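You operate a simulated robot arm through the tools that you are given. There is no shell and no other tool.

The job below is to be done with a simulated two-armed robot. You get a single attempt, and the scene is never put back.

JOB
Stand both samples in the stand and slide the ring gauge of each one's size down on it.
Fine: the small sample goes in the small pocket, the large one in the large pocket.

The check looks at the end state, three seconds after you hand in, the way a careful person would. Anything else that was tipped, shoved, dropped, spilled or broken makes it a failure.

ROBOT AND FRAMES
Two 7-joint arms with fingered hands on one trunk that stands fixed in place. Base frame: the origin is at the foot of the trunk, x ahead of it, y to its left, z up; the work surface is at about z = 880. Units: mm, degrees, N and s.
The left shoulder is at [51, 152, 1147], the right one opposite. With the tool pointing down near the work surface each hand reaches from about 420 to 820 mm from the base axis, measured 20 degrees to its own side. Payload 3.8 kg a hand.
The tool frame of a hand sits at the grasp point between the pads (the TCP): z along the fingers, y along the line on which they close. The tips reach 30 mm beyond it. The gripper opens to 104 mm; its body begins 35 mm behind the TCP. The gripper is a hand of 5 fingers: y runs from the thumb to the fingers, the wrist lies at [-15, -104, -178] in the tool frame, and closing takes about 1.5 s.
Orientation is that of the tool frame in the base frame, as [roll, pitch, yaw] about the fixed x, y, z axes, in that order (R = Rz(yaw) Ry(pitch) Rx(roll)). With the fingers straight down and the wrist toward the robot, the tool's x, y and z point along [0, 1, 0], [1, 0, 0] and [0, 0, -1] of the base frame.

CONTROLS
- The arms move only by the tool play_rows. It takes "left_plan", "right_plan" or both (then of equal length, played together; a hand with none holds still); each is a list of rows, each a list of 6 numbers: the shift along the tool's x, y, z in mm, then the turn, a rotation vector about the tool's x, y, z in degrees. In form: [[x, y, z, wx, wy, wz], ...]. A call has 1 to 20 rows; each row shifts and turns the commanded pose from where the row before left it, along the tool's axes as they then stand. "left_fingers" and "right_fingers" are, for a hand that has rows, the opening in per cent of the stroke, from 0 (shut) to 100 (fully open), set as the call begins (left out, the last holds). Each row takes 0.2 s and may step no farther than 50 mm and 8.6 degrees from the row before; otherwise, or with a gripper value out of range, the whole call is refused. Where a pose cannot be reached the arm comes as near as it can. A force on the tool above 40 N (or 10 N above the force at the start of the call, whichever is more), or a blocked arm, ends the call early, and 0.2 s more pass. The fingers move at their own pace (about 72 mm/s each) and stop on an object; they squeeze with about 30 N. The grip force told is the motor's: it shows also when the fingers shut on nothing. Time passes only in rows, and 0.2 s behind the last, so rows that do not move let the fingers close. It gives the time, the measured TCP pose, the force on the tool (base axes), the opening and the grip force at its end, in the units of the frame above (readings bear some noise), with the torque about the TCP (base axes, N m) and any sound that the robot's microphone picked up.
- Cameras (640 x 400 px; columns grow to the right, rows downward): "scene" is now at [157.5, 6.1, 1318.1]; the picture's right is [0.05, -1.00, -0.01], its down [-0.36, -0.01, -0.93] and it looks along [0.93, 0.05, -0.36] (base axes); focal length 214 px, centre (320, 200). "left" rides on the left gripper at [-80, -78, -141] in its tool frame; the picture's right is [-0.78, -0.30, 0.56], its down [0.53, -0.78, 0.33] and it looks along [0.33, 0.56, 0.76] (tool axes); focal length 247 px, centre (320, 200). "right" rides on the right gripper at [80, -78, -141] in its tool frame; the picture's right is [-0.78, 0.30, -0.56], its down [-0.54, -0.78, 0.33] and it looks along [-0.33, 0.56, 0.76] (tool axes); focal length 247 px, centre (320, 200). There is no depth. A picture from a camera that has moved, and an enlarged one, comes with that camera's place and axes in the base frame and with its lens.
- camera(camera): a new picture of that camera. No time passes.
- move_column(by): moves the trunk up (or, below 0, down) by that many mm; the arms and the scene camera ride with it, the base frame stays. It gives what a move gives, with no picture.
- move_fingers(index, middle, ring, little, thumb_bend, thumb_turn, hand): sets how far each is bent, from 0 (flat) to 1 (curled in); at 0.3 the hand is open as for a grip, at 0.7 the pads meet at the TCP. One left out holds its place. A second passes; each finger stops where it meets its share of the squeeze, and holds until it gets a number again. A gripper value or a shape takes the hand back. It gives what a move gives, with no picture; readings hold the bend of each and the force on index, middle, ring, little, thumb and palm. thumb_turn goes from beside the hand (0) to across from the fingers (1), as for a grip.
- hand_shape(shape, hand): the hand has 5 fingers and takes this shape, open, in about a second: jaw (thumb against the fingers, like two jaws); tri (thumb and two fingers); tip (a fingertip pinch); poke (one finger out to press); point (the index stretched); flat (the hand flat); cup (the hand cupped); fist (a fist). The gripper value then closes the fingers along that shape, each until it touches; the sizes above hold for jaw. It gives what a move gives, with no picture.
- pan_tilt(pan, tilt): turns the head with the scene camera to pan (to the left, within 80 degrees either way) and tilt (down, from -29 to 69), counted from straight ahead of the robot (the tilt from the chest, where the trunk bows). It gives what a move gives.
- inspect(camera, box): a new picture of the part [left, top, right, bottom] of that camera's present view, enlarged. No time passes.
- hand_in(): hands the job in; it is judged then, once.

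Places have to be worked out from the pictures, the camera data and where the tool is seen. Open the grippers and draw the arms clear of the work before you hand the job in, unless the task says otherwise.

The tools are called after "Call:" as name(argument=value, ...) on one line, values as JSON. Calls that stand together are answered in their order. play_rows: Moves the arms, as the interface text tells. Its arguments: {"type":"object","properties":{"left_plan":{"type":"array","items":{"type":"array","items":{"type":"number"}}},"left_fingers":{"type":"number"},"right_plan":{"type":"array","items":{"type":"array","items":{"type":"number"}}},"right_fingers":{"type":"number"}},"required":[]} The other tools are called the same way: move_column (by) moves the trunk up or down; hand_shape (shape, hand) gives the hand a shape; move_fingers (index, middle, ring, little, thumb_bend, thumb_turn, hand) moves the fingers one by one; pan_tilt (pan, tilt) turns the head that bears the scene camera; camera (camera) takes a picture; inspect (camera, box) takes an enlarged picture of a part of a camera's view; hand_in () hands the job in.

At the start:

```text
time_s: 0.0
left_tcp_pos: [448.1, 276.1, 1346.3]
left_orientation: [179.9, 0.0, 90.0]
left_wrist_force: [-0.5, -0.2, -0.6]
left_wrist_torque: [0.0, -0.02, -0.01]
left_opening: 103.9
left_finger_force: 0.1
left_shape: jaw
left_bend: [0.3, 0.3, 0.3, 0.3, 0.3, 0.98]
left_finger forces: [0.0, 0.0, 0.1, 0.1, 0.1, 0.0]
right_tcp_pos: [467.2, -197.0, 1332.2]
right_orientation: [180.0, 0.1, 90.0]
right_wrist_force: [-0.1, -0.3, 0.1]
right_wrist_torque: [0.0, -0.02, 0.01]
right_opening: 103.8
right_finger_force: 0.1
right_shape: jaw
right_bend: [0.3, 0.3, 0.3, 0.3, 0.3, 0.98]
right_finger forces: [0.0, 0.0, 0.1, 0.1, 0.0, 0.0]
trunk travel left (down, up): [-225.0, 231.0]
head pan, tilt (commanded): [2.8, 13.0]
```

scene: 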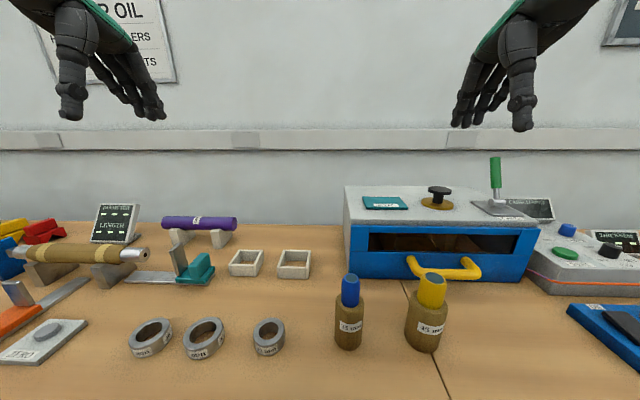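
right: 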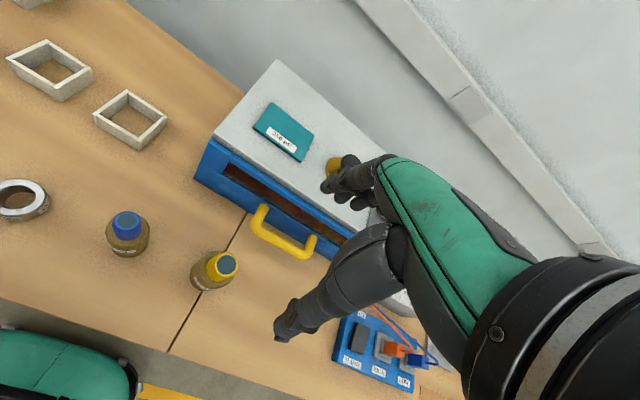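
left: 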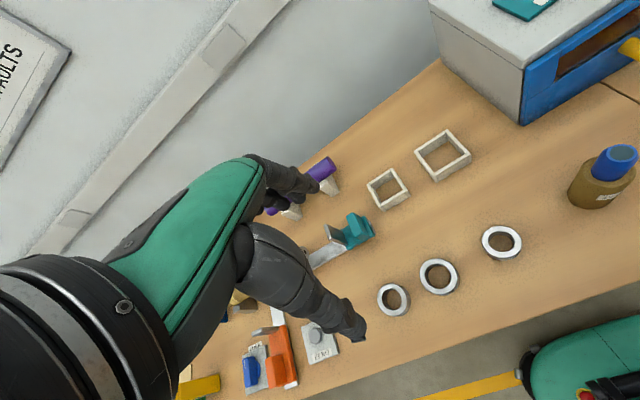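

I'll start by looking closely at the items on the bench: two bottle-like things, three rings, two square pockets, and the other equipment.

Call:
inspect(camera="scene", box=[100, 200, 340, 380])

Call:
inspect(camera="scene", box=[0, 190, 180, 380])

Call:
inspect(camera="scene", box=[320, 240, 500, 370])

Call:
inspect(camera="scene", box=[340, 150, 640, 300])

Call:
inspect(camera="left", box=[340, 100, 560, 340])

```text
2.22 times, centred on (220, 290) of scene
camera zoom: at [157.5, 6.1, 1318.1], right [0.05, -1.0, -0.01], down [-0.36, -0.01, -0.93], along [0.93, 0.05, -0.36], focal length 477 px, centre (542, 0)
```

zoom: 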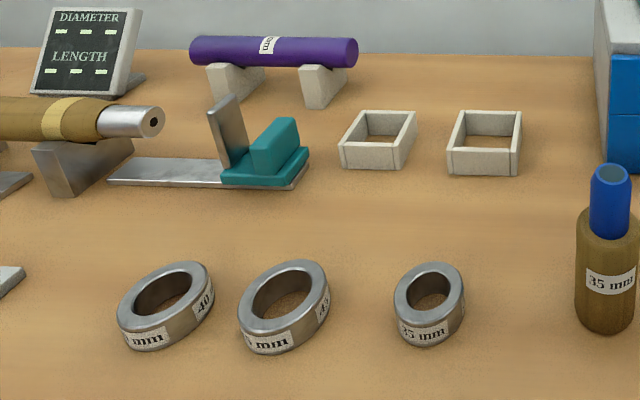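

```text
2.11 times, centred on (90, 285) of scene
camera zoom: at [157.5, 6.1, 1318.1], right [0.05, -1.0, -0.01], down [-0.36, -0.01, -0.93], along [0.93, 0.05, -0.36], focal length 452 px, centre (804, 21)
```

zoom: 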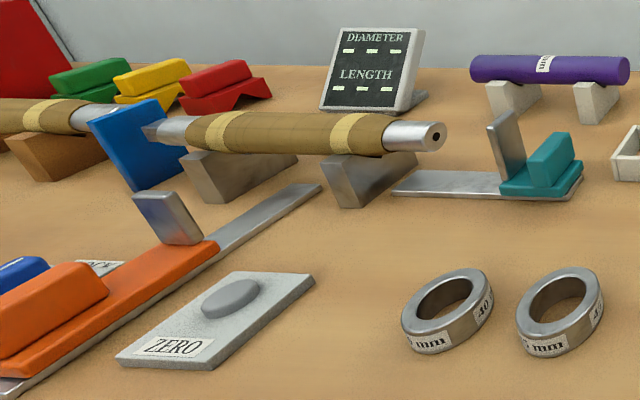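

```text
3.08 times, centred on (410, 305) of scene
camera zoom: at [157.5, 6.1, 1318.1], right [0.05, -1.0, -0.01], down [-0.36, -0.01, -0.93], along [0.93, 0.05, -0.36], focal length 660 px, centre (43, -123)
```

zoom: 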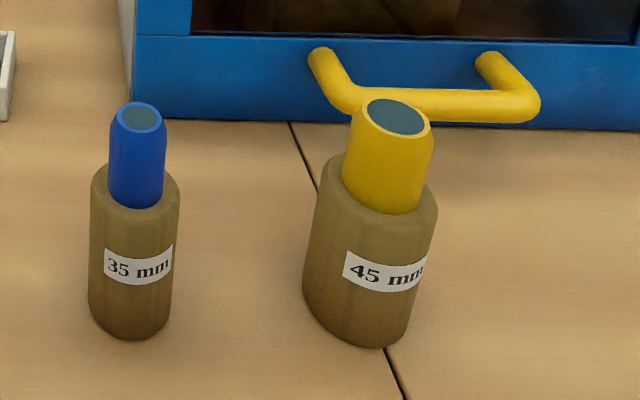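

```text
2.13 times, centred on (490, 225) of scene
camera zoom: at [157.5, 6.1, 1318.1], right [0.05, -1.0, -0.01], down [-0.36, -0.01, -0.93], along [0.93, 0.05, -0.36], focal length 458 px, centre (-43, 147)
```

zoom: 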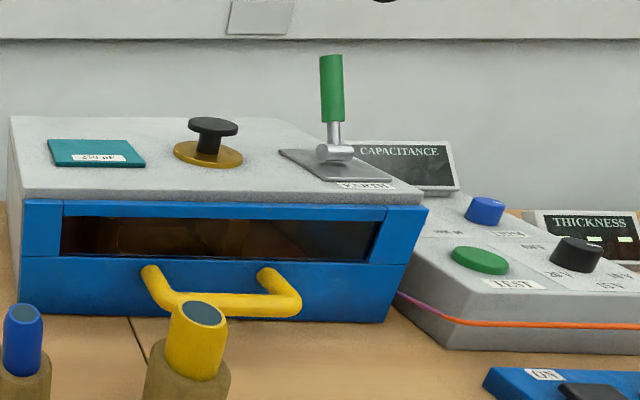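

```text
1.67 times, centred on (450, 220) of left
camera zoom: at [370.9, 196.4, 1486.3], right [-0.3, -0.78, -0.56], down [-0.78, 0.53, -0.33], along [0.56, 0.33, -0.76], focal length 412 px, centre (103, 167)
```

zoom: 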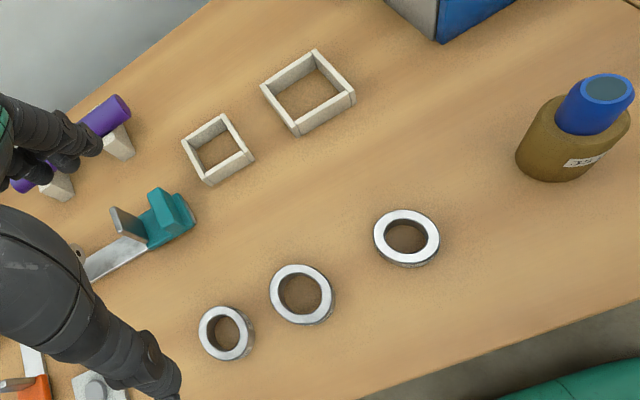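

Rings appear to be marked 35, 40 and 45; I need to read the left two clearly before choosing. Zooming further on each.

Call:
inspect(camera="scene", box=[124, 310, 180, 365])

Call:
inspect(camera="scene", box=[178, 310, 234, 365])

Call:
inspect(camera="scene", box=[242, 310, 298, 365])

Call:
inspect(camera="scene", box=[220, 235, 320, 290])

Call:
inspect(camera="left", box=[370, 220, 530, 320])

Call:
inspect(camera="left", box=[350, 120, 490, 220])

```text
7.27 times, centred on (152, 338) of scene
camera zoom: at [157.5, 6.1, 1318.1], right [0.05, -1.0, -0.01], down [-0.36, -0.01, -0.93], along [0.93, 0.05, -0.36], focal length 1560 px, centre (1542, -800)
```

zoom: 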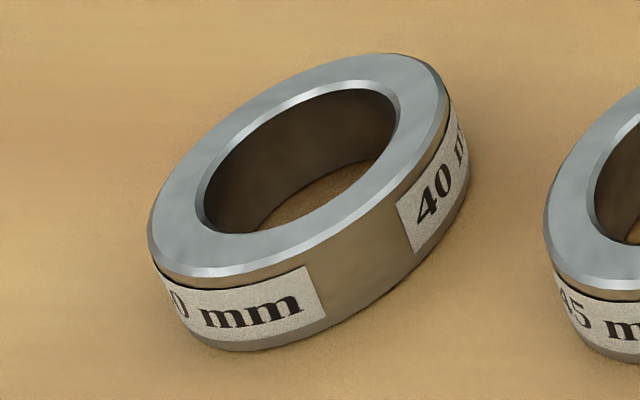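

```text
7.27 times, centred on (206, 338) of scene
camera zoom: at [157.5, 6.1, 1318.1], right [0.05, -1.0, -0.01], down [-0.36, -0.01, -0.93], along [0.93, 0.05, -0.36], focal length 1560 px, centre (1149, -800)
```

zoom: 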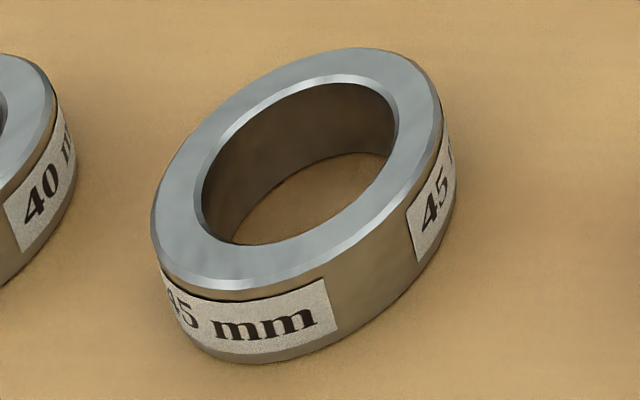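

```text
7.27 times, centred on (270, 338) of scene
camera zoom: at [157.5, 6.1, 1318.1], right [0.05, -1.0, -0.01], down [-0.36, -0.01, -0.93], along [0.93, 0.05, -0.36], focal length 1560 px, centre (684, -800)
```

zoom: 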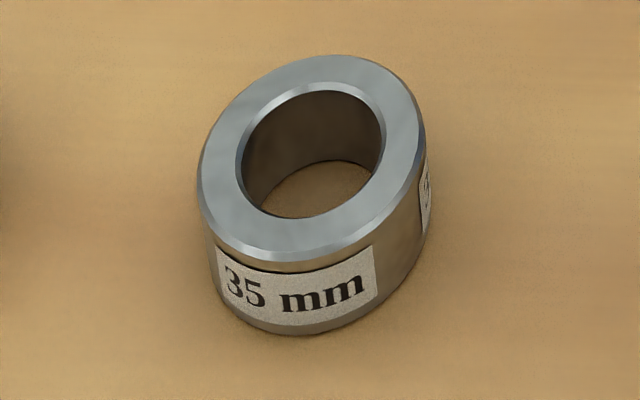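

```text
6.40 times, centred on (270, 262) of scene
camera zoom: at [157.5, 6.1, 1318.1], right [0.05, -1.0, -0.01], down [-0.36, -0.01, -0.93], along [0.93, 0.05, -0.36], focal length 1373 px, centre (640, -200)
```

zoom: 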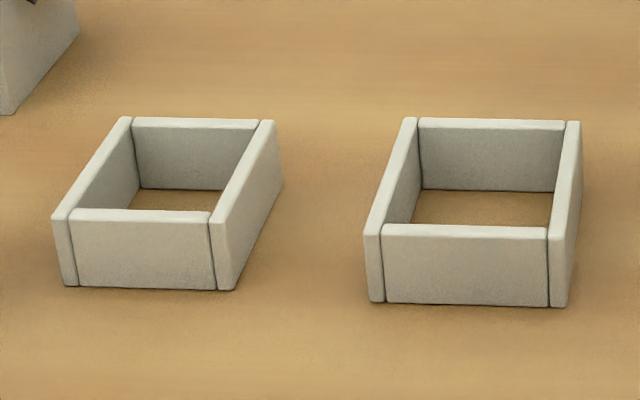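

```text
4.00 times, centred on (450, 270) of left
camera zoom: at [370.9, 196.4, 1486.3], right [-0.3, -0.78, -0.56], down [-0.78, 0.53, -0.33], along [0.56, 0.33, -0.76], focal length 988 px, centre (-200, -80)
```

zoom: 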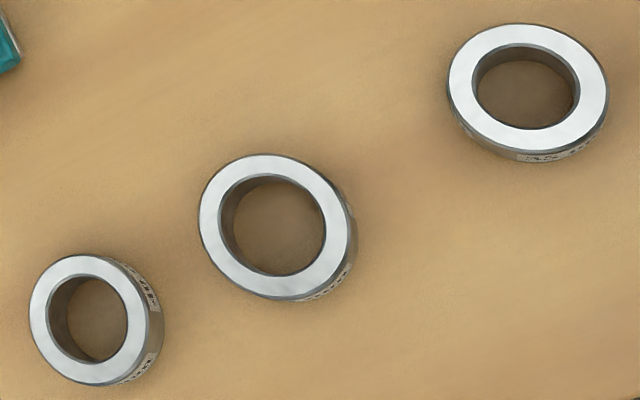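

```text
4.00 times, centred on (420, 170) of left
camera zoom: at [370.9, 196.4, 1486.3], right [-0.3, -0.78, -0.56], down [-0.78, 0.53, -0.33], along [0.56, 0.33, -0.76], focal length 988 px, centre (-80, 320)
```

zoom: 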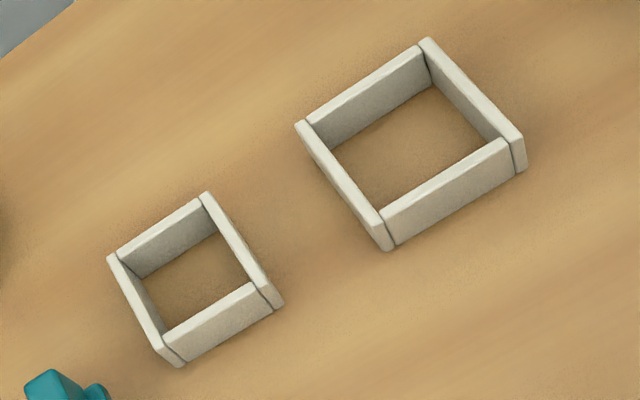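

Readings: rings are 40 (left), 45 (middle), 35 (right); the left pocket is the small one. I estimate the blue 35 sample at (480,-40), the yellow 45 sample at (487,-188), both about 160 tall; first I lower the right hand above the yellow sample to refine this.

Call:
play_rows(right_plan=[[2, 5, 38, 0, 0, 0], [2, 5, 38, 0, 0, 0], [2, 5, 38, 0, 0, 0], [2, 5, 38, 0, 0, 0]], right_fingers=100)

Call:
camera(camera="right")

Call:
camera(camera="scene")

```text
time_s: 1.0
left_tcp_pos: [449.0, 276.0, 1346.5]
left_orientation: [180.0, 0.0, 90.0]
left_wrist_force: [-0.1, -0.4, -0.9]
left_wrist_torque: [-0.04, 0.02, -0.04]
left_opening: 103.5
left_finger_force: 0.0
left_shape: jaw
left_bend: [0.3, 0.3, 0.3, 0.3, 0.3, 0.98]
left_finger forces: [0.1, 0.0, 0.0, 0.1, 0.0, 0.0]
right_tcp_pos: [487.6, -188.9, 1178.2]
right_orientation: [180.0, 0.0, 90.1]
right_wrist_force: [0.5, -0.9, 0.7]
right_wrist_torque: [-0.03, -0.02, 0.0]
right_opening: 103.7
right_finger_force: 0.1
right_shape: jaw
right_bend: [0.3, 0.3, 0.3, 0.3, 0.3, 0.98]
right_finger forces: [0.1, 0.0, 0.0, 0.1, 0.0, 0.0]
trunk travel left (down, up): [-225.0, 231.0]
head pan, tilt (commanded): [2.8, 13.0]
```

```text
taken
camera right: at [409.7, -110.1, 1319.5], right [0.3, -0.78, 0.56], down [-0.78, -0.54, -0.33], along [0.56, -0.33, -0.76], focal length 247 px, centre (320, 200)
```

right: 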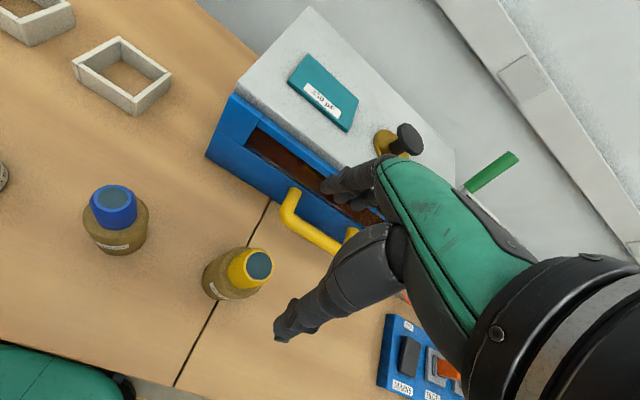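

```text
taken
camera scene: at [158.0, 5.5, 1318.0], right [0.05, -1.0, -0.01], down [-0.36, -0.01, -0.93], along [0.93, 0.05, -0.36], focal length 214 px, centre (320, 200)
```

scene: 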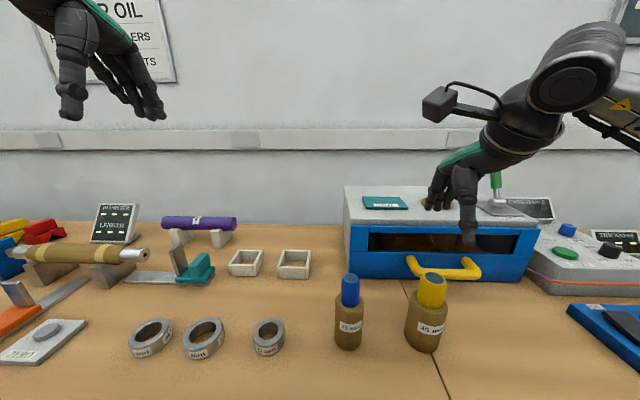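

The yellow sample's top is about (488,-187). I zoom in to measure both samples more finely.

Call:
inspect(camera="right", box=[190, 230, 290, 310])

Call:
inspect(camera="right", box=[60, 170, 170, 260])

Call:
inspect(camera="right", box=[0, 0, 180, 120])

Call:
inspect(camera="right", box=[250, 130, 450, 350])

Call:
inspect(camera="scene", box=[400, 60, 560, 380])

```text
5.00 times, centred on (240, 270) of right
camera zoom: at [409.7, -110.1, 1319.5], right [0.3, -0.78, 0.56], down [-0.78, -0.54, -0.33], along [0.56, -0.33, -0.76], focal length 1235 px, centre (720, -150)
```

zoom: 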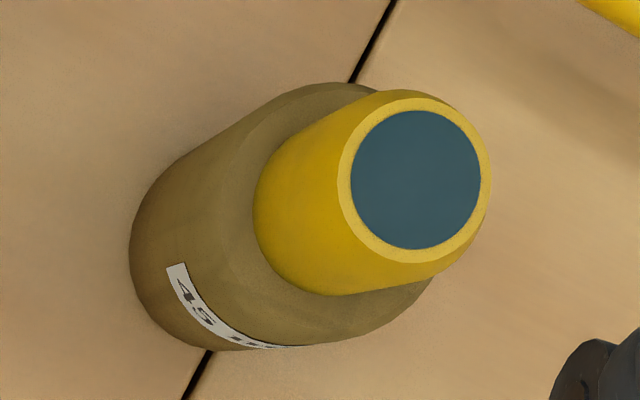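

```text
4.44 times, centred on (115, 215) of right
camera zoom: at [409.7, -110.1, 1319.5], right [0.3, -0.78, 0.56], down [-0.78, -0.54, -0.33], along [0.56, -0.33, -0.76], focal length 1098 px, centre (1231, 133)
```

zoom: 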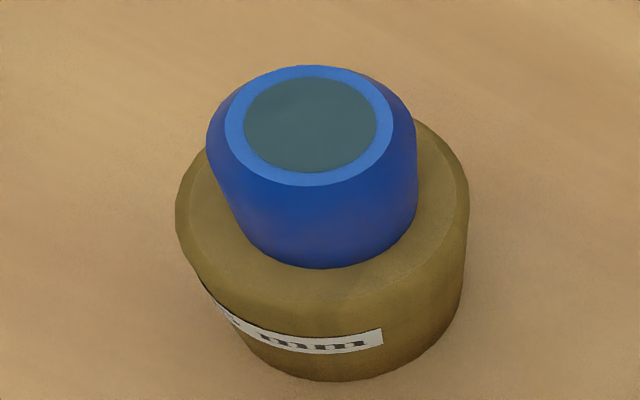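

```text
3.33 times, centred on (90, 60) of right
camera zoom: at [409.7, -110.1, 1319.5], right [0.3, -0.78, 0.56], down [-0.78, -0.54, -0.33], along [0.56, -0.33, -0.76], focal length 823 px, centre (1087, 667)
```

zoom: 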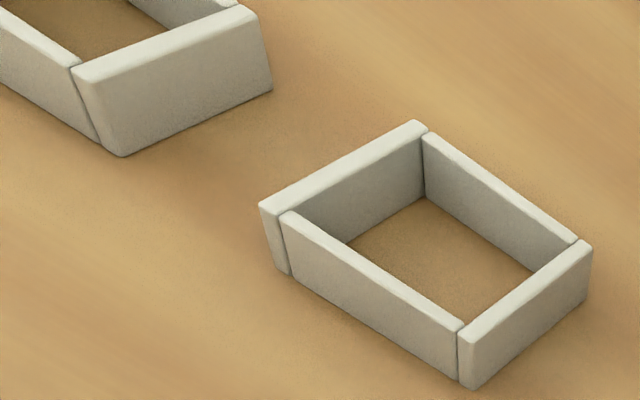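

```text
1.82 times, centred on (350, 240) of right
camera zoom: at [409.7, -110.1, 1319.5], right [0.3, -0.78, 0.56], down [-0.78, -0.54, -0.33], along [0.56, -0.33, -0.76], focal length 449 px, centre (266, 127)
```

zoom: 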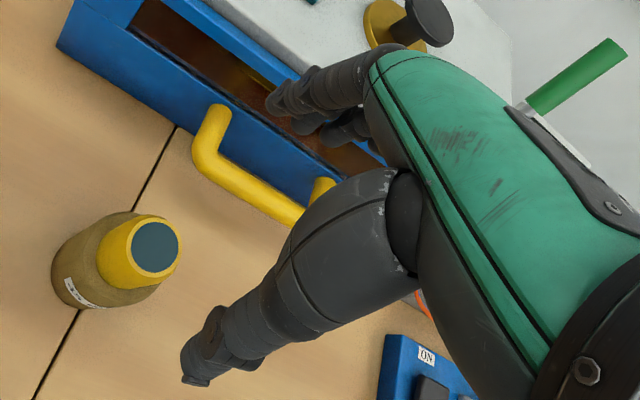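

```text
1.25 times, centred on (480, 220) of scene
camera zoom: at [158.0, 5.5, 1318.0], right [0.05, -1.0, -0.01], down [-0.36, -0.01, -0.93], along [0.93, 0.05, -0.36], focal length 268 px, centre (120, 175)
```

zoom: 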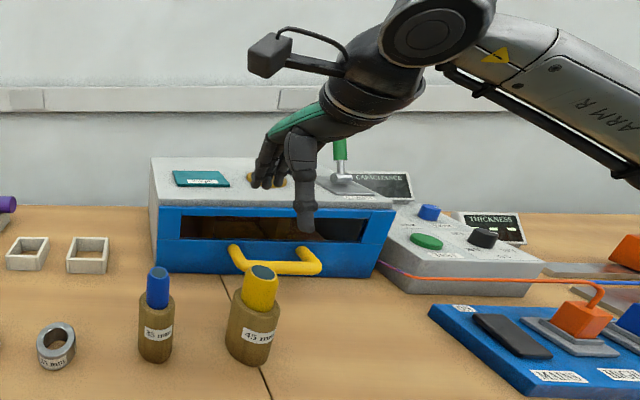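

The yellow sample centre is about (487,-190), top z≈1041, shoulder z≈980; I'll grip it by its spigot. I descend straddling the spigot partway and check alignment with pictures.

Call:
play_rows(right_plan=[[-1, 0, 30, 0, 0, 0], [0, 0, 30, 0, 0, 0], [0, 0, 30, 0, 0, 0], [0, 0, 28, 0, 0, 0]], right_fingers=100)

Call:
camera(camera="right")

Call:
inspect(camera="scene", box=[360, 180, 520, 380])

```text
time_s: 2.0
left_tcp_pos: [448.2, 274.9, 1345.8]
left_orientation: [180.0, 0.0, 90.0]
left_wrist_force: [0.6, 0.0, 0.1]
left_wrist_torque: [0.01, 0.0, -0.04]
left_opening: 103.6
left_finger_force: 0.0
left_shape: jaw
left_bend: [0.3, 0.3, 0.3, 0.3, 0.3, 0.98]
left_finger forces: [0.0, 0.1, 0.0, 0.1, 0.0, 0.0]
right_tcp_pos: [488.8, -190.9, 1060.3]
right_orientation: [180.0, 0.1, 90.0]
right_wrist_force: [-0.1, -0.9, 0.5]
right_wrist_torque: [-0.01, -0.01, 0.0]
right_opening: 103.7
right_finger_force: 0.0
right_shape: jaw
right_bend: [0.3, 0.3, 0.3, 0.3, 0.3, 0.98]
right_finger forces: [0.0, 0.1, 0.0, 0.0, 0.1, 0.0]
trunk travel left (down, up): [-225.0, 231.0]
head pan, tilt (commanded): [2.8, 13.0]
```

```text
taken
camera right: at [409.6, -110.8, 1201.2], right [0.3, -0.78, 0.56], down [-0.78, -0.54, -0.33], along [0.56, -0.33, -0.76], focal length 247 px, centre (320, 200)
```

right: 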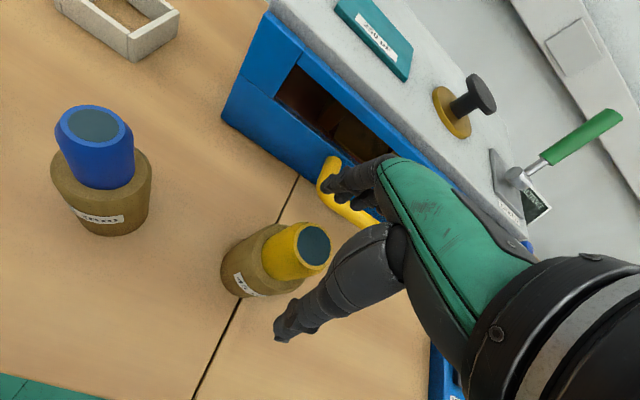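

```text
2.00 times, centred on (440, 280) of scene
camera zoom: at [157.6, 5.7, 1318.1], right [0.05, -1.0, -0.01], down [-0.36, -0.01, -0.93], along [0.93, 0.05, -0.36], focal length 429 px, centre (80, 40)
```

zoom: 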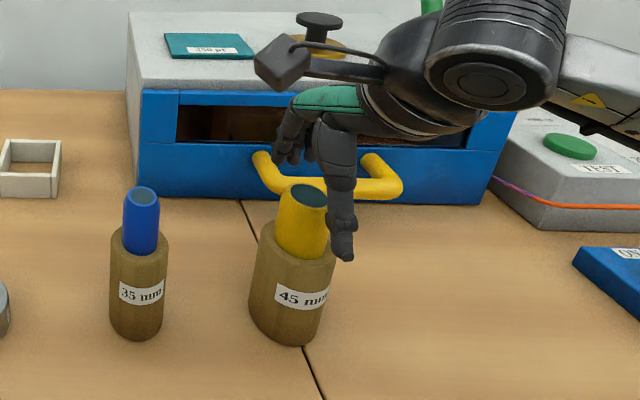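

The hand straddles the spigot; zooming to check centring between thumb and fingers.

Call:
inspect(camera="right", box=[260, 180, 380, 300])

Call:
inspect(camera="right", box=[210, 210, 340, 310])

```text
3.33 times, centred on (320, 240) of right
camera zoom: at [409.6, -110.8, 1201.2], right [0.3, -0.78, 0.56], down [-0.78, -0.54, -0.33], along [0.56, -0.33, -0.76], focal length 823 px, centre (320, 67)
```

zoom: 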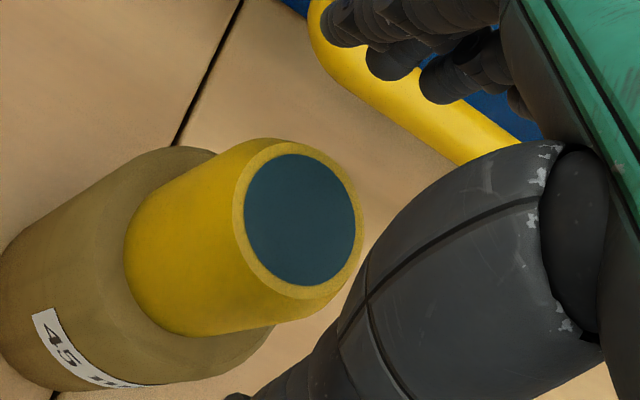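

```text
4.00 times, centred on (275, 260) of right
camera zoom: at [409.6, -110.8, 1201.2], right [0.3, -0.78, 0.56], down [-0.78, -0.54, -0.33], along [0.56, -0.33, -0.76], focal length 988 px, centre (500, -40)
```

zoom: 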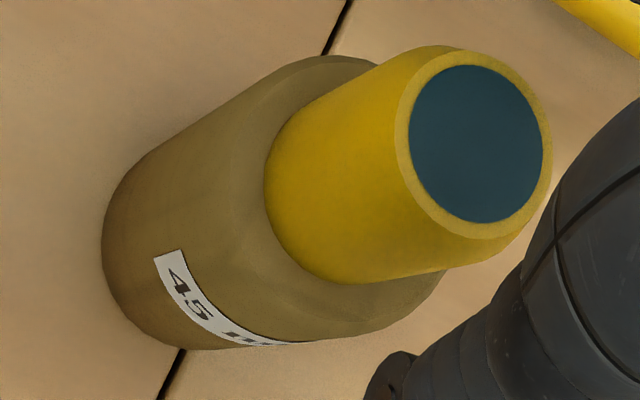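

The spigot top is at (488,-190), matching the TCP. I descend to z≈1018.

Call:
play_rows(right_plan=[[0.5, 0, 14, 0, 0, 0], [0, 0, 14, 0, 0, 0], [0, 0, 14, 0, 0, 0]], right_fingers=100)

Call:
camera(camera="right")

Call:
inspect(camera="scene", box=[380, 220, 480, 370])

```text
time_s: 2.8
left_tcp_pos: [449.1, 274.3, 1345.7]
left_orientation: [-180.0, -0.1, 90.0]
left_wrist_force: [0.3, 0.0, -0.2]
left_wrist_torque: [0.03, 0.03, 0.02]
left_opening: 103.6
left_finger_force: 0.0
left_shape: jaw
left_bend: [0.3, 0.3, 0.3, 0.3, 0.3, 0.98]
left_finger forces: [0.0, 0.1, 0.0, 0.1, 0.0, 0.0]
right_tcp_pos: [488.4, -189.2, 1018.9]
right_orientation: [-179.9, 0.0, 90.0]
right_wrist_force: [0.0, -0.3, 1.3]
right_wrist_torque: [0.04, -0.03, -0.01]
right_opening: 103.5
right_finger_force: 0.1
right_shape: jaw
right_bend: [0.3, 0.3, 0.3, 0.3, 0.3, 0.98]
right_finger forces: [0.0, 0.0, 0.0, 0.0, 0.0, 0.0]
trunk travel left (down, up): [-225.0, 231.0]
head pan, tilt (commanded): [2.8, 13.0]
```

```text
taken
camera right: at [409.7, -110.2, 1160.0], right [0.3, -0.78, 0.56], down [-0.78, -0.54, -0.33], along [0.56, -0.33, -0.76], focal length 247 px, centre (320, 200)
```

right: 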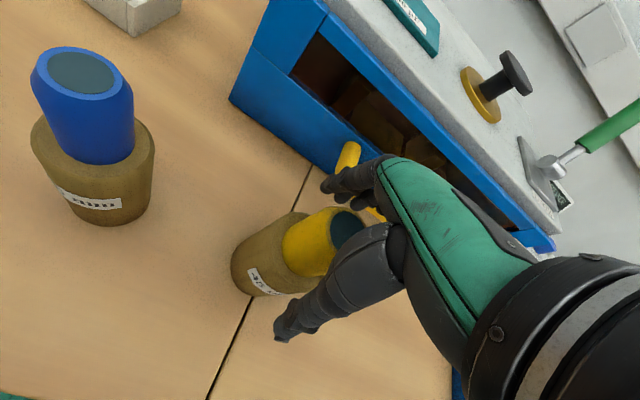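

```text
2.67 times, centred on (430, 295) of scene
camera zoom: at [157.4, 6.0, 1318.1], right [0.05, -1.0, -0.01], down [-0.36, -0.01, -0.93], along [0.93, 0.05, -0.36], focal length 572 px, centre (27, -53)
```

zoom: 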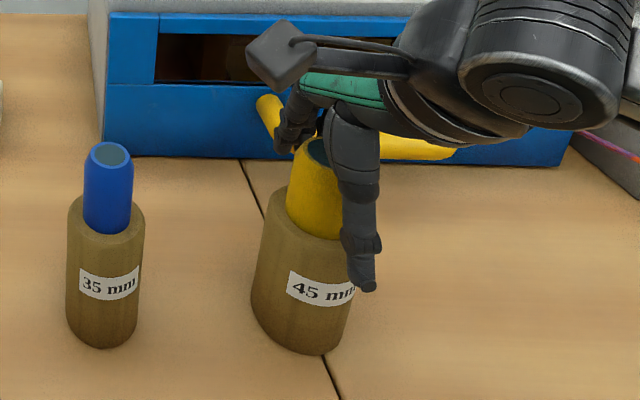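

The spigot top is just below the palm and between thumb and fingers. I close to 52 mm first to check symmetry before squeezing.

Call:
play_rows(right_plan=[[0, 0, 0, 0, 0, 0], [0, 0, 0, 0, 0, 0], [0, 0, 0, 0, 0, 0], [0, 0, 0, 0, 0, 0]], right_fingers=52)

Call:
camera(camera="right")

Call:
inspect(camera="scene", box=[380, 220, 480, 370])

```text
time_s: 3.8
left_tcp_pos: [447.8, 276.1, 1345.7]
left_orientation: [179.9, 0.0, 90.0]
left_wrist_force: [0.1, -0.2, 0.5]
left_wrist_torque: [-0.01, 0.03, -0.04]
left_opening: 103.5
left_finger_force: 0.0
left_shape: jaw
left_bend: [0.3, 0.3, 0.3, 0.3, 0.3, 0.98]
left_finger forces: [0.0, 0.0, 0.0, 0.0, 0.1, 0.1]
right_tcp_pos: [486.6, -189.3, 1018.9]
right_orientation: [-179.9, -0.1, 90.0]
right_wrist_force: [-0.5, 0.0, 1.2]
right_wrist_torque: [-0.04, -0.01, -0.02]
right_opening: 54.3
right_finger_force: 0.1
right_shape: jaw
right_bend: [0.74, 0.44, 0.4, 0.41, 0.68, 1.0]
right_finger forces: [0.0, 0.0, 0.1, 0.0, 0.1, 0.0]
trunk travel left (down, up): [-225.0, 231.0]
head pan, tilt (commanded): [2.8, 13.0]
```

```text
taken
camera right: at [409.7, -110.2, 1160.2], right [0.3, -0.78, 0.56], down [-0.78, -0.54, -0.33], along [0.56, -0.33, -0.76], focal length 247 px, centre (320, 200)
```

right: 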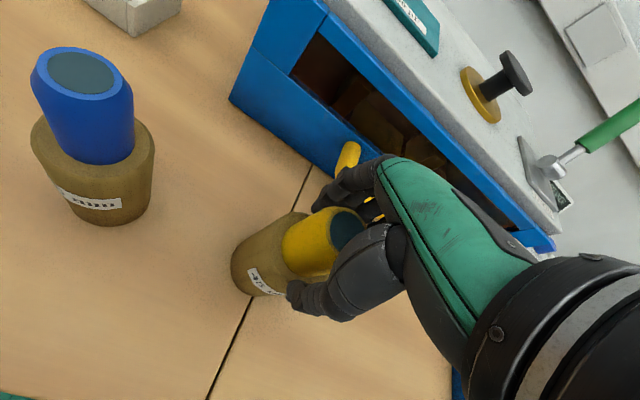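

```text
2.67 times, centred on (430, 295) of scene
camera zoom: at [157.4, 6.1, 1318.1], right [0.05, -1.0, -0.01], down [-0.36, -0.01, -0.93], along [0.93, 0.05, -0.36], focal length 572 px, centre (27, -53)
```

zoom: 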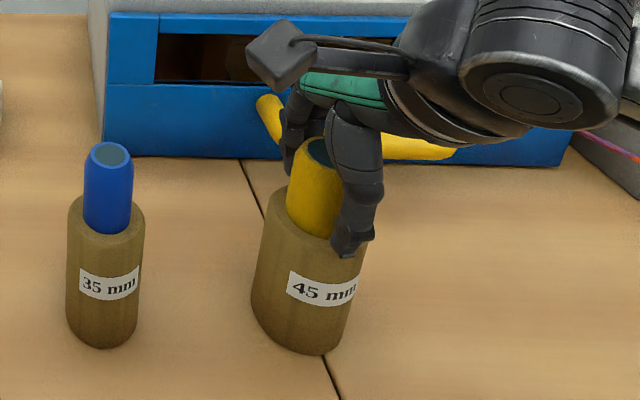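

Nothing has moved and the fingers surround the spigot evenly. Now I squeeze fully and let the fingers settle.

Call:
play_rows(right_plan=[[0, 0, 0, 0, 0, 0], [0, 0, 0, 0, 0, 0], [0, 0, 0, 0, 0, 0], [0, 0, 0, 0, 0, 0], [0, 0, 0, 0, 0, 0], [0, 0, 0, 0, 0, 0], [0, 0, 0, 0, 0, 0]], right_fingers=0)

Call:
camera(camera="right")

Call:
inspect(camera="scene", box=[380, 220, 480, 370])

```text
time_s: 5.4
left_tcp_pos: [447.5, 275.9, 1346.6]
left_orientation: [180.0, 0.0, 90.0]
left_wrist_force: [0.1, -0.2, -0.1]
left_wrist_torque: [-0.03, 0.02, 0.02]
left_opening: 103.6
left_finger_force: 0.0
left_shape: jaw
left_bend: [0.3, 0.3, 0.3, 0.3, 0.3, 0.98]
left_finger forces: [0.0, 0.0, 0.0, 0.0, 0.0, 0.1]
right_tcp_pos: [488.1, -189.3, 1020.2]
right_orientation: [-180.0, 0.0, 90.0]
right_wrist_force: [-0.6, 0.2, 0.9]
right_wrist_torque: [-0.01, 0.05, -0.02]
right_opening: 38.0
right_finger_force: 30.4
right_shape: jaw
right_bend: [0.74, 0.5, 0.54, 0.5, 0.74, 1.0]
right_finger forces: [15.9, 8.5, 0.0, 0.1, 25.7, 0.1]
trunk travel left (down, up): [-225.0, 231.0]
head pan, tilt (commanded): [2.8, 13.0]
```

```text
taken
camera right: at [409.5, -110.2, 1160.2], right [0.3, -0.78, 0.56], down [-0.78, -0.54, -0.33], along [0.56, -0.33, -0.76], focal length 247 px, centre (320, 200)
```

right: 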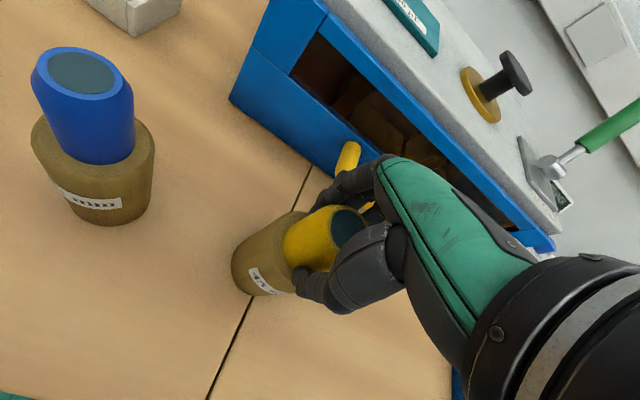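

```text
2.67 times, centred on (430, 295) of scene
camera zoom: at [157.3, 6.0, 1318.1], right [0.05, -1.0, -0.01], down [-0.36, -0.01, -0.93], along [0.93, 0.05, -0.36], focal length 572 px, centre (27, -53)
```

zoom: 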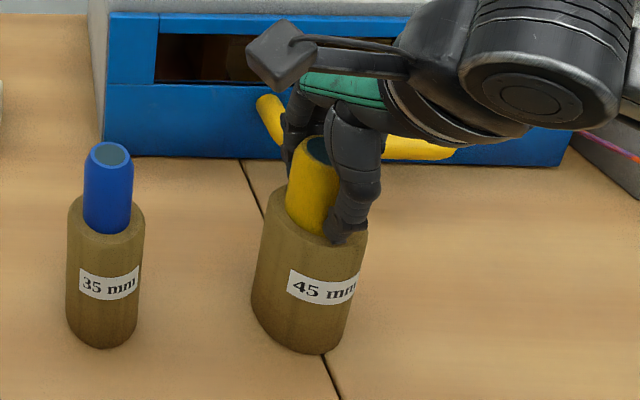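

The thumb, index and middle fingers grip with about 26 N. I lift slowly by 30 mm to test the hold.

Call:
play_rows(right_plan=[[0, 0, -3, 0, 0, 0], [0, 0, -5, 0, 0, 0], [0, 0, -10, 0, 0, 0], [0, 0, -12, 0, 0, 0], [0, 0, 0, 0, 0, 0]])

Call:
camera(camera="right")

Call:
inspect(camera="scene", box=[380, 220, 480, 370])

```text
time_s: 6.6
left_tcp_pos: [448.3, 275.5, 1344.7]
left_orientation: [-179.9, 0.0, 90.0]
left_wrist_force: [-0.4, -1.3, 0.1]
left_wrist_torque: [-0.02, 0.03, 0.04]
left_opening: 103.9
left_finger_force: 0.1
left_shape: jaw
left_bend: [0.3, 0.3, 0.3, 0.3, 0.3, 0.98]
left_finger forces: [0.0, 0.0, 0.0, 0.1, 0.0, 0.1]
right_tcp_pos: [488.3, -189.8, 1048.1]
right_orientation: [-179.8, 0.0, 90.1]
right_wrist_force: [0.9, 0.1, -3.7]
right_wrist_torque: [0.06, 0.01, -0.02]
right_opening: 37.6
right_finger_force: 30.3
right_shape: jaw
right_bend: [0.74, 0.5, 0.54, 0.5, 0.74, 1.0]
right_finger forces: [16.4, 8.5, 0.0, 0.0, 25.3, 0.0]
trunk travel left (down, up): [-225.0, 231.0]
head pan, tilt (commanded): [2.8, 13.0]
```

```text
taken
camera right: at [410.1, -110.4, 1189.9], right [0.3, -0.78, 0.56], down [-0.78, -0.54, -0.33], along [0.56, -0.33, -0.76], focal length 247 px, centre (320, 200)
```

right: 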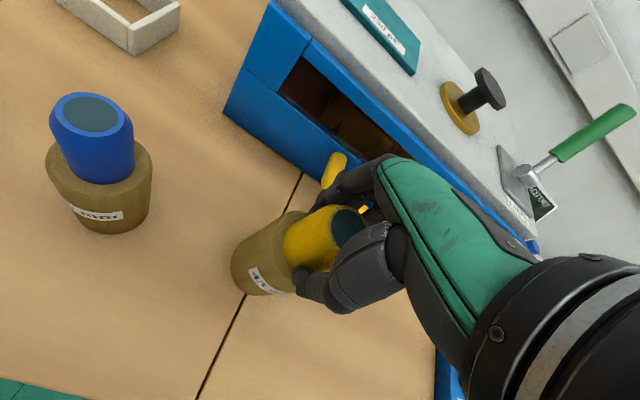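

```text
2.67 times, centred on (430, 295) of scene
camera zoom: at [157.9, 5.8, 1318.0], right [0.05, -1.0, -0.01], down [-0.36, -0.01, -0.93], along [0.93, 0.05, -0.36], focal length 572 px, centre (27, -53)
```

zoom: 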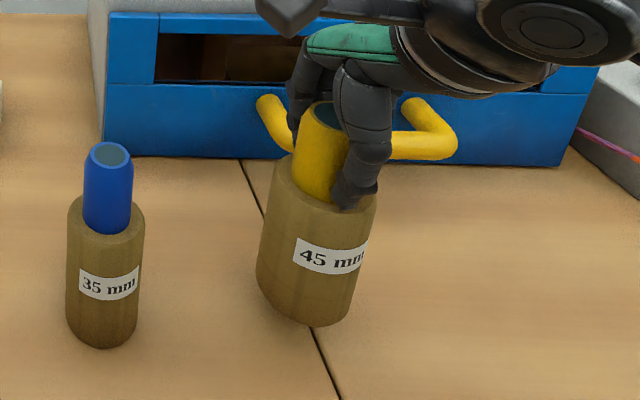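

The 45 sample is lifted cleanly and hangs straight. Before carrying it, I bring the left hand (camera) over the pockets for a precise view, keeping the right hand still.

Call:
play_rows(left_plan=[[-19.7, 16.6, 39.3, 0, 0, 0], [-19.7, 16.6, 39.3, 0, 0, 0], [-19.7, 16.6, 39.3, 0, 0, 0], [-19.7, 16.6, 39.3, 0, 0, 0], [-19.7, 16.6, 39.3, 0, 0, 0], [-19.7, 16.6, 39.3, 0, 0, 0], [-19.7, 16.6, 39.3, 0, 0, 0]], left_fingers=100)

Call:
camera(camera="left")

Call:
camera(camera="scene")

```text
time_s: 8.2
left_tcp_pos: [566.7, 136.9, 1068.8]
left_orientation: [-179.9, 0.0, 89.9]
left_wrist_force: [0.8, -0.5, 0.5]
left_wrist_torque: [0.02, 0.01, 0.01]
left_opening: 103.7
left_finger_force: 0.0
left_shape: jaw
left_bend: [0.3, 0.3, 0.3, 0.3, 0.3, 0.98]
left_finger forces: [0.1, 0.0, 0.1, 0.0, 0.0, 0.0]
right_tcp_pos: [489.3, -191.5, 1048.5]
right_orientation: [-180.0, 0.0, 90.1]
right_wrist_force: [-0.2, 0.9, -4.3]
right_wrist_torque: [0.03, 0.01, -0.03]
right_opening: 37.5
right_finger_force: 29.7
right_shape: jaw
right_bend: [0.74, 0.5, 0.54, 0.5, 0.74, 1.0]
right_finger forces: [16.4, 8.5, 0.1, 0.1, 25.2, 0.0]
trunk travel left (down, up): [-225.0, 231.0]
head pan, tilt (commanded): [2.8, 13.0]
```

```text
taken
camera left: at [489.1, 57.6, 1209.9], right [-0.3, -0.78, -0.56], down [-0.78, 0.53, -0.33], along [0.56, 0.33, -0.76], focal length 247 px, centre (320, 200)
```

left: 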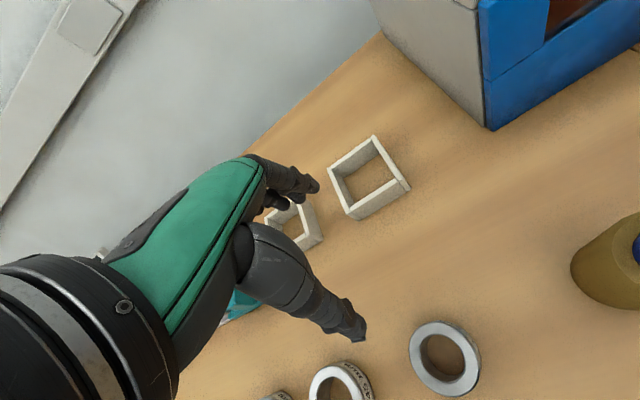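

```text
taken
camera scene: at [159.1, 5.3, 1317.8], right [0.05, -1.0, -0.01], down [-0.36, -0.01, -0.93], along [0.93, 0.05, -0.36], focal length 214 px, centre (320, 200)
```

scene: 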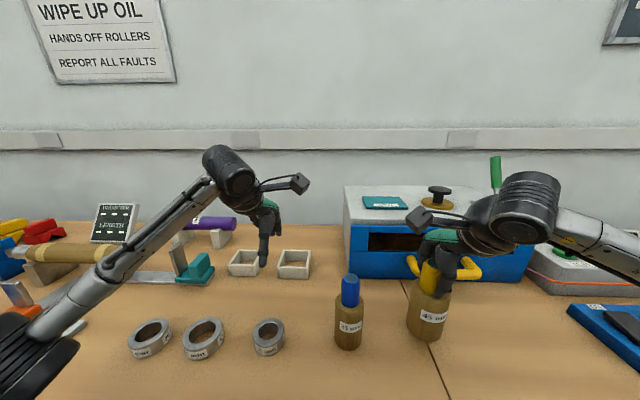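

The large pocket and rings are well visible from the left camera; I zoom on each for accurate positions.

Call:
inspect(camera="left", box=[310, 120, 430, 230])

Call:
inspect(camera="left", box=[400, 300, 500, 400])

Call:
inspect(camera="left", box=[250, 180, 340, 260])

```text
3.64 times, centred on (370, 175) of left
camera zoom: at [489.1, 57.6, 1209.9], right [-0.3, -0.78, -0.56], down [-0.78, 0.53, -0.33], along [0.56, 0.33, -0.76], focal length 898 px, centre (138, 291)
```

zoom: 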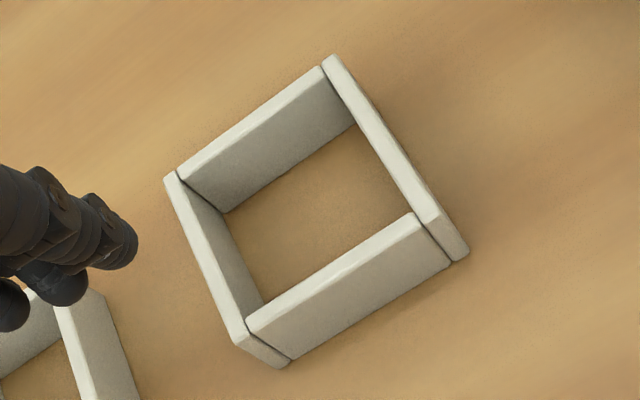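

```text
4.00 times, centred on (450, 350) of left
camera zoom: at [489.1, 57.6, 1209.9], right [-0.3, -0.78, -0.56], down [-0.78, 0.53, -0.33], along [0.56, 0.33, -0.76], focal length 988 px, centre (-200, -400)
```

zoom: 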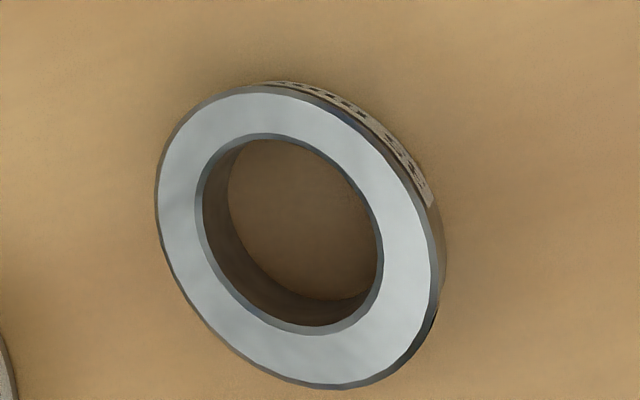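

```text
5.00 times, centred on (295, 220) of left
camera zoom: at [489.1, 57.6, 1209.9], right [-0.3, -0.78, -0.56], down [-0.78, 0.53, -0.33], along [0.56, 0.33, -0.76], focal length 1235 px, centre (445, 100)
```

zoom: 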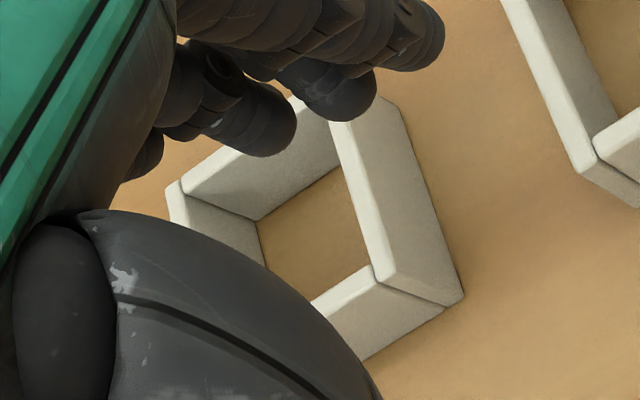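

Combining views, the large pocket's inside is about x 662–738, y 75–147 (centre ≈ (700,111)), walls ≈37 mm tall. I withdraw the left hand and raise the right with the sample well above everything.

Call:
play_rows(left_plan=[[15, -18, -40, 0, 0, 0], [18, -18, -40, 0, 0, 0], [20, -18, -40, 0, 0, 0], [25, -18, -35, 0, 0, 0], [25, -18, -30, 0, 0, 0], [25, -18, -30, 0, 0, 0]], right_plan=[[0, 0, -15, 0, 0, 0], [0, 0, -25, 0, 0, 0], [0, 0, -30, 0, 0, 0], [0, 0, -30, 0, 0, 0], [0, 0, -25, 0, 0, 0], [0, 0, -5, 0, 0, 0]])

Call:
camera(camera="right")

Call:
camera(camera="scene")

```text
time_s: 9.6
left_tcp_pos: [455.2, 265.6, 1285.7]
left_orientation: [179.9, 0.0, 90.0]
left_wrist_force: [-0.7, -0.2, 0.0]
left_wrist_torque: [-0.01, 0.0, 0.02]
left_opening: 103.6
left_finger_force: 0.0
left_shape: jaw
left_bend: [0.3, 0.3, 0.3, 0.3, 0.3, 0.98]
left_finger forces: [0.0, 0.1, 0.0, 0.1, 0.0, 0.0]
right_tcp_pos: [486.3, -189.0, 1180.4]
right_orientation: [179.9, 0.1, 90.1]
right_wrist_force: [0.3, -0.3, -3.7]
right_wrist_torque: [0.01, 0.02, 0.01]
right_opening: 37.6
right_finger_force: 29.8
right_shape: jaw
right_bend: [0.74, 0.5, 0.54, 0.5, 0.74, 1.0]
right_finger forces: [16.3, 8.6, 0.0, 0.1, 25.2, 0.1]
trunk travel left (down, up): [-225.0, 231.0]
head pan, tilt (commanded): [2.8, 13.0]
```

```text
taken
camera right: at [408.6, -109.4, 1321.5], right [0.3, -0.78, 0.56], down [-0.78, -0.54, -0.33], along [0.56, -0.33, -0.76], focal length 247 px, centre (320, 200)
```

right: 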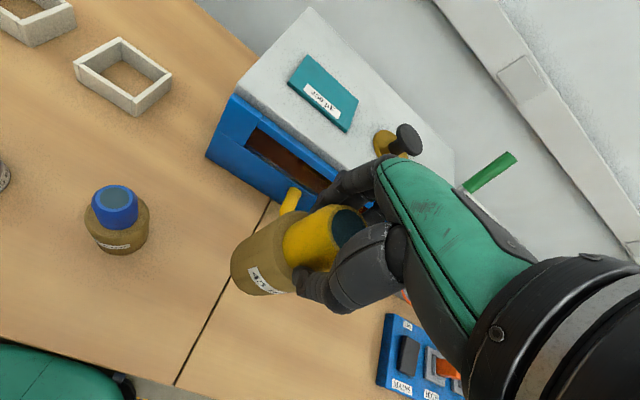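

```text
taken
camera scene: at [156.4, 6.4, 1318.3], right [0.05, -1.0, -0.01], down [-0.36, -0.01, -0.93], along [0.93, 0.05, -0.36], focal length 214 px, centre (320, 200)
```

scene: 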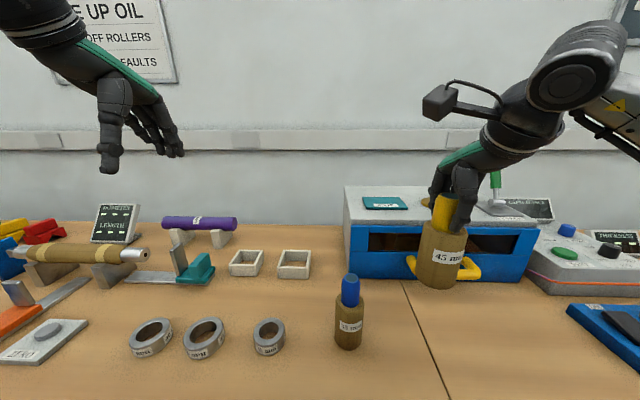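

The sample remains steady in the grip. I carry it at height to above the large pocket and move the left hand further aside.

Call:
play_rows(right_plan=[[10, 7, 0, 0, 0, 0], [20, 14, 0, 0, 0, 0], [30, 21.4, 0, 0, 0, 0], [35, 25, 0, 0, 0, 0], [35, 25, 0, 0, 0, 0], [35, 25, 0, 0, 0, 0], [35, 25, 0, 0, 0, 0], [35, 25, 0, 0, 0, 0], [30, 21.4, 0, 0, 0, 0], [20, 14, 0, 0, 0, 0], [15, 9, 0, 0, 0, 0], [0, 0, 0, 0, 0, 0]], left_plan=[[20, 0, 0, 0, 0, 0], [20, 0, 0, 0, 0, 0], [20, 0, 0, 0, 0, 0], [20, 0, 0, 0, 0, 0], [0, 0, 0, 0, 0, 0], [0, 0, 0, 0, 0, 0], [0, 0, 0, 0, 0, 0], [0, 0, 0, 0, 0, 0], [0, 0, 0, 0, 0, 0], [0, 0, 0, 0, 0, 0], [0, 0, 0, 0, 0, 0], [0, 0, 0, 0, 0, 0]])

Call:
camera(camera="right")

Call:
camera(camera="scene")

Call:
camera(camera="left")

```text
time_s: 12.2
left_tcp_pos: [458.2, 345.9, 1286.5]
left_orientation: [-179.9, 0.0, 90.1]
left_wrist_force: [0.0, 0.0, -0.6]
left_wrist_torque: [-0.02, -0.01, 0.0]
left_opening: 103.8
left_finger_force: 0.1
left_shape: jaw
left_bend: [0.3, 0.3, 0.3, 0.3, 0.3, 0.98]
left_finger forces: [0.1, 0.0, 0.0, 0.0, 0.1, 0.1]
right_tcp_pos: [670.9, 80.2, 1167.6]
right_orientation: [-179.9, -0.1, 90.1]
right_wrist_force: [-0.5, 0.2, -4.3]
right_wrist_torque: [0.01, 0.01, 0.05]
right_opening: 37.4
right_finger_force: 29.7
right_shape: jaw
right_bend: [0.74, 0.5, 0.54, 0.5, 0.74, 1.0]
right_finger forces: [16.6, 9.1, 0.1, 0.1, 25.1, 0.1]
right hand out of reach, approached as far as the arm can: row 9, 10, 11
trunk travel left (down, up): [-225.0, 231.0]
head pan, tilt (commanded): [2.8, 13.0]
```

```text
taken
camera right: at [593.8, 159.5, 1308.7], right [0.3, -0.78, 0.56], down [-0.78, -0.54, -0.33], along [0.56, -0.33, -0.76], focal length 247 px, centre (320, 200)
```

right: 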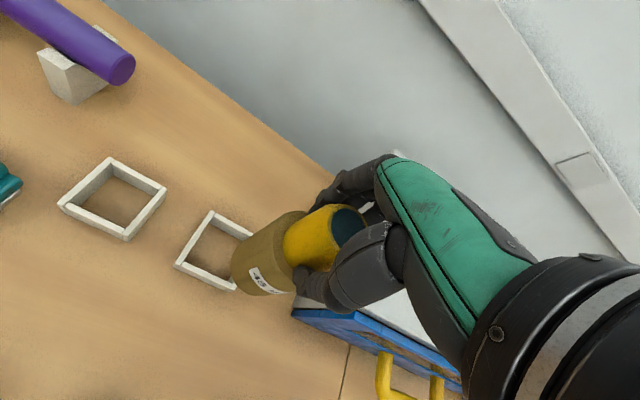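

```text
taken
camera scene: at [158.2, 6.3, 1318.0], right [0.05, -1.0, -0.01], down [-0.36, -0.01, -0.93], along [0.93, 0.05, -0.36], focal length 214 px, centre (320, 200)
```

scene: 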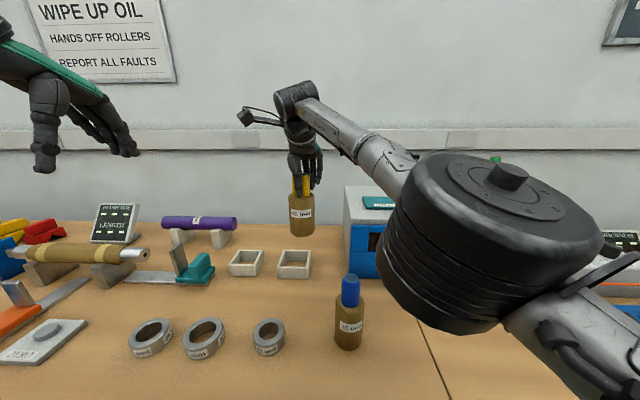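

```text
taken
camera left: at [380.1, 266.8, 1426.6], right [-0.3, -0.78, -0.56], down [-0.78, 0.53, -0.33], along [0.55, 0.33, -0.76], focal length 247 px, centre (320, 200)
```

left: 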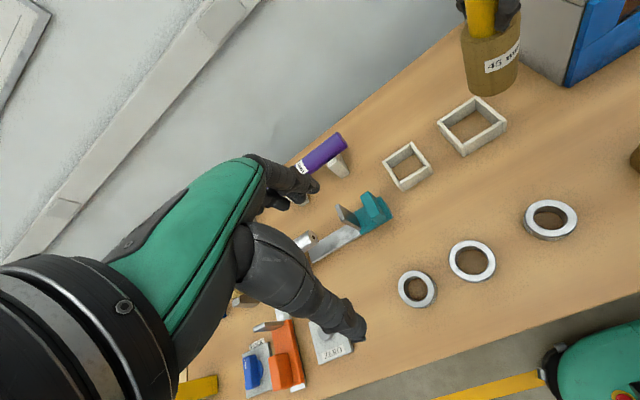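

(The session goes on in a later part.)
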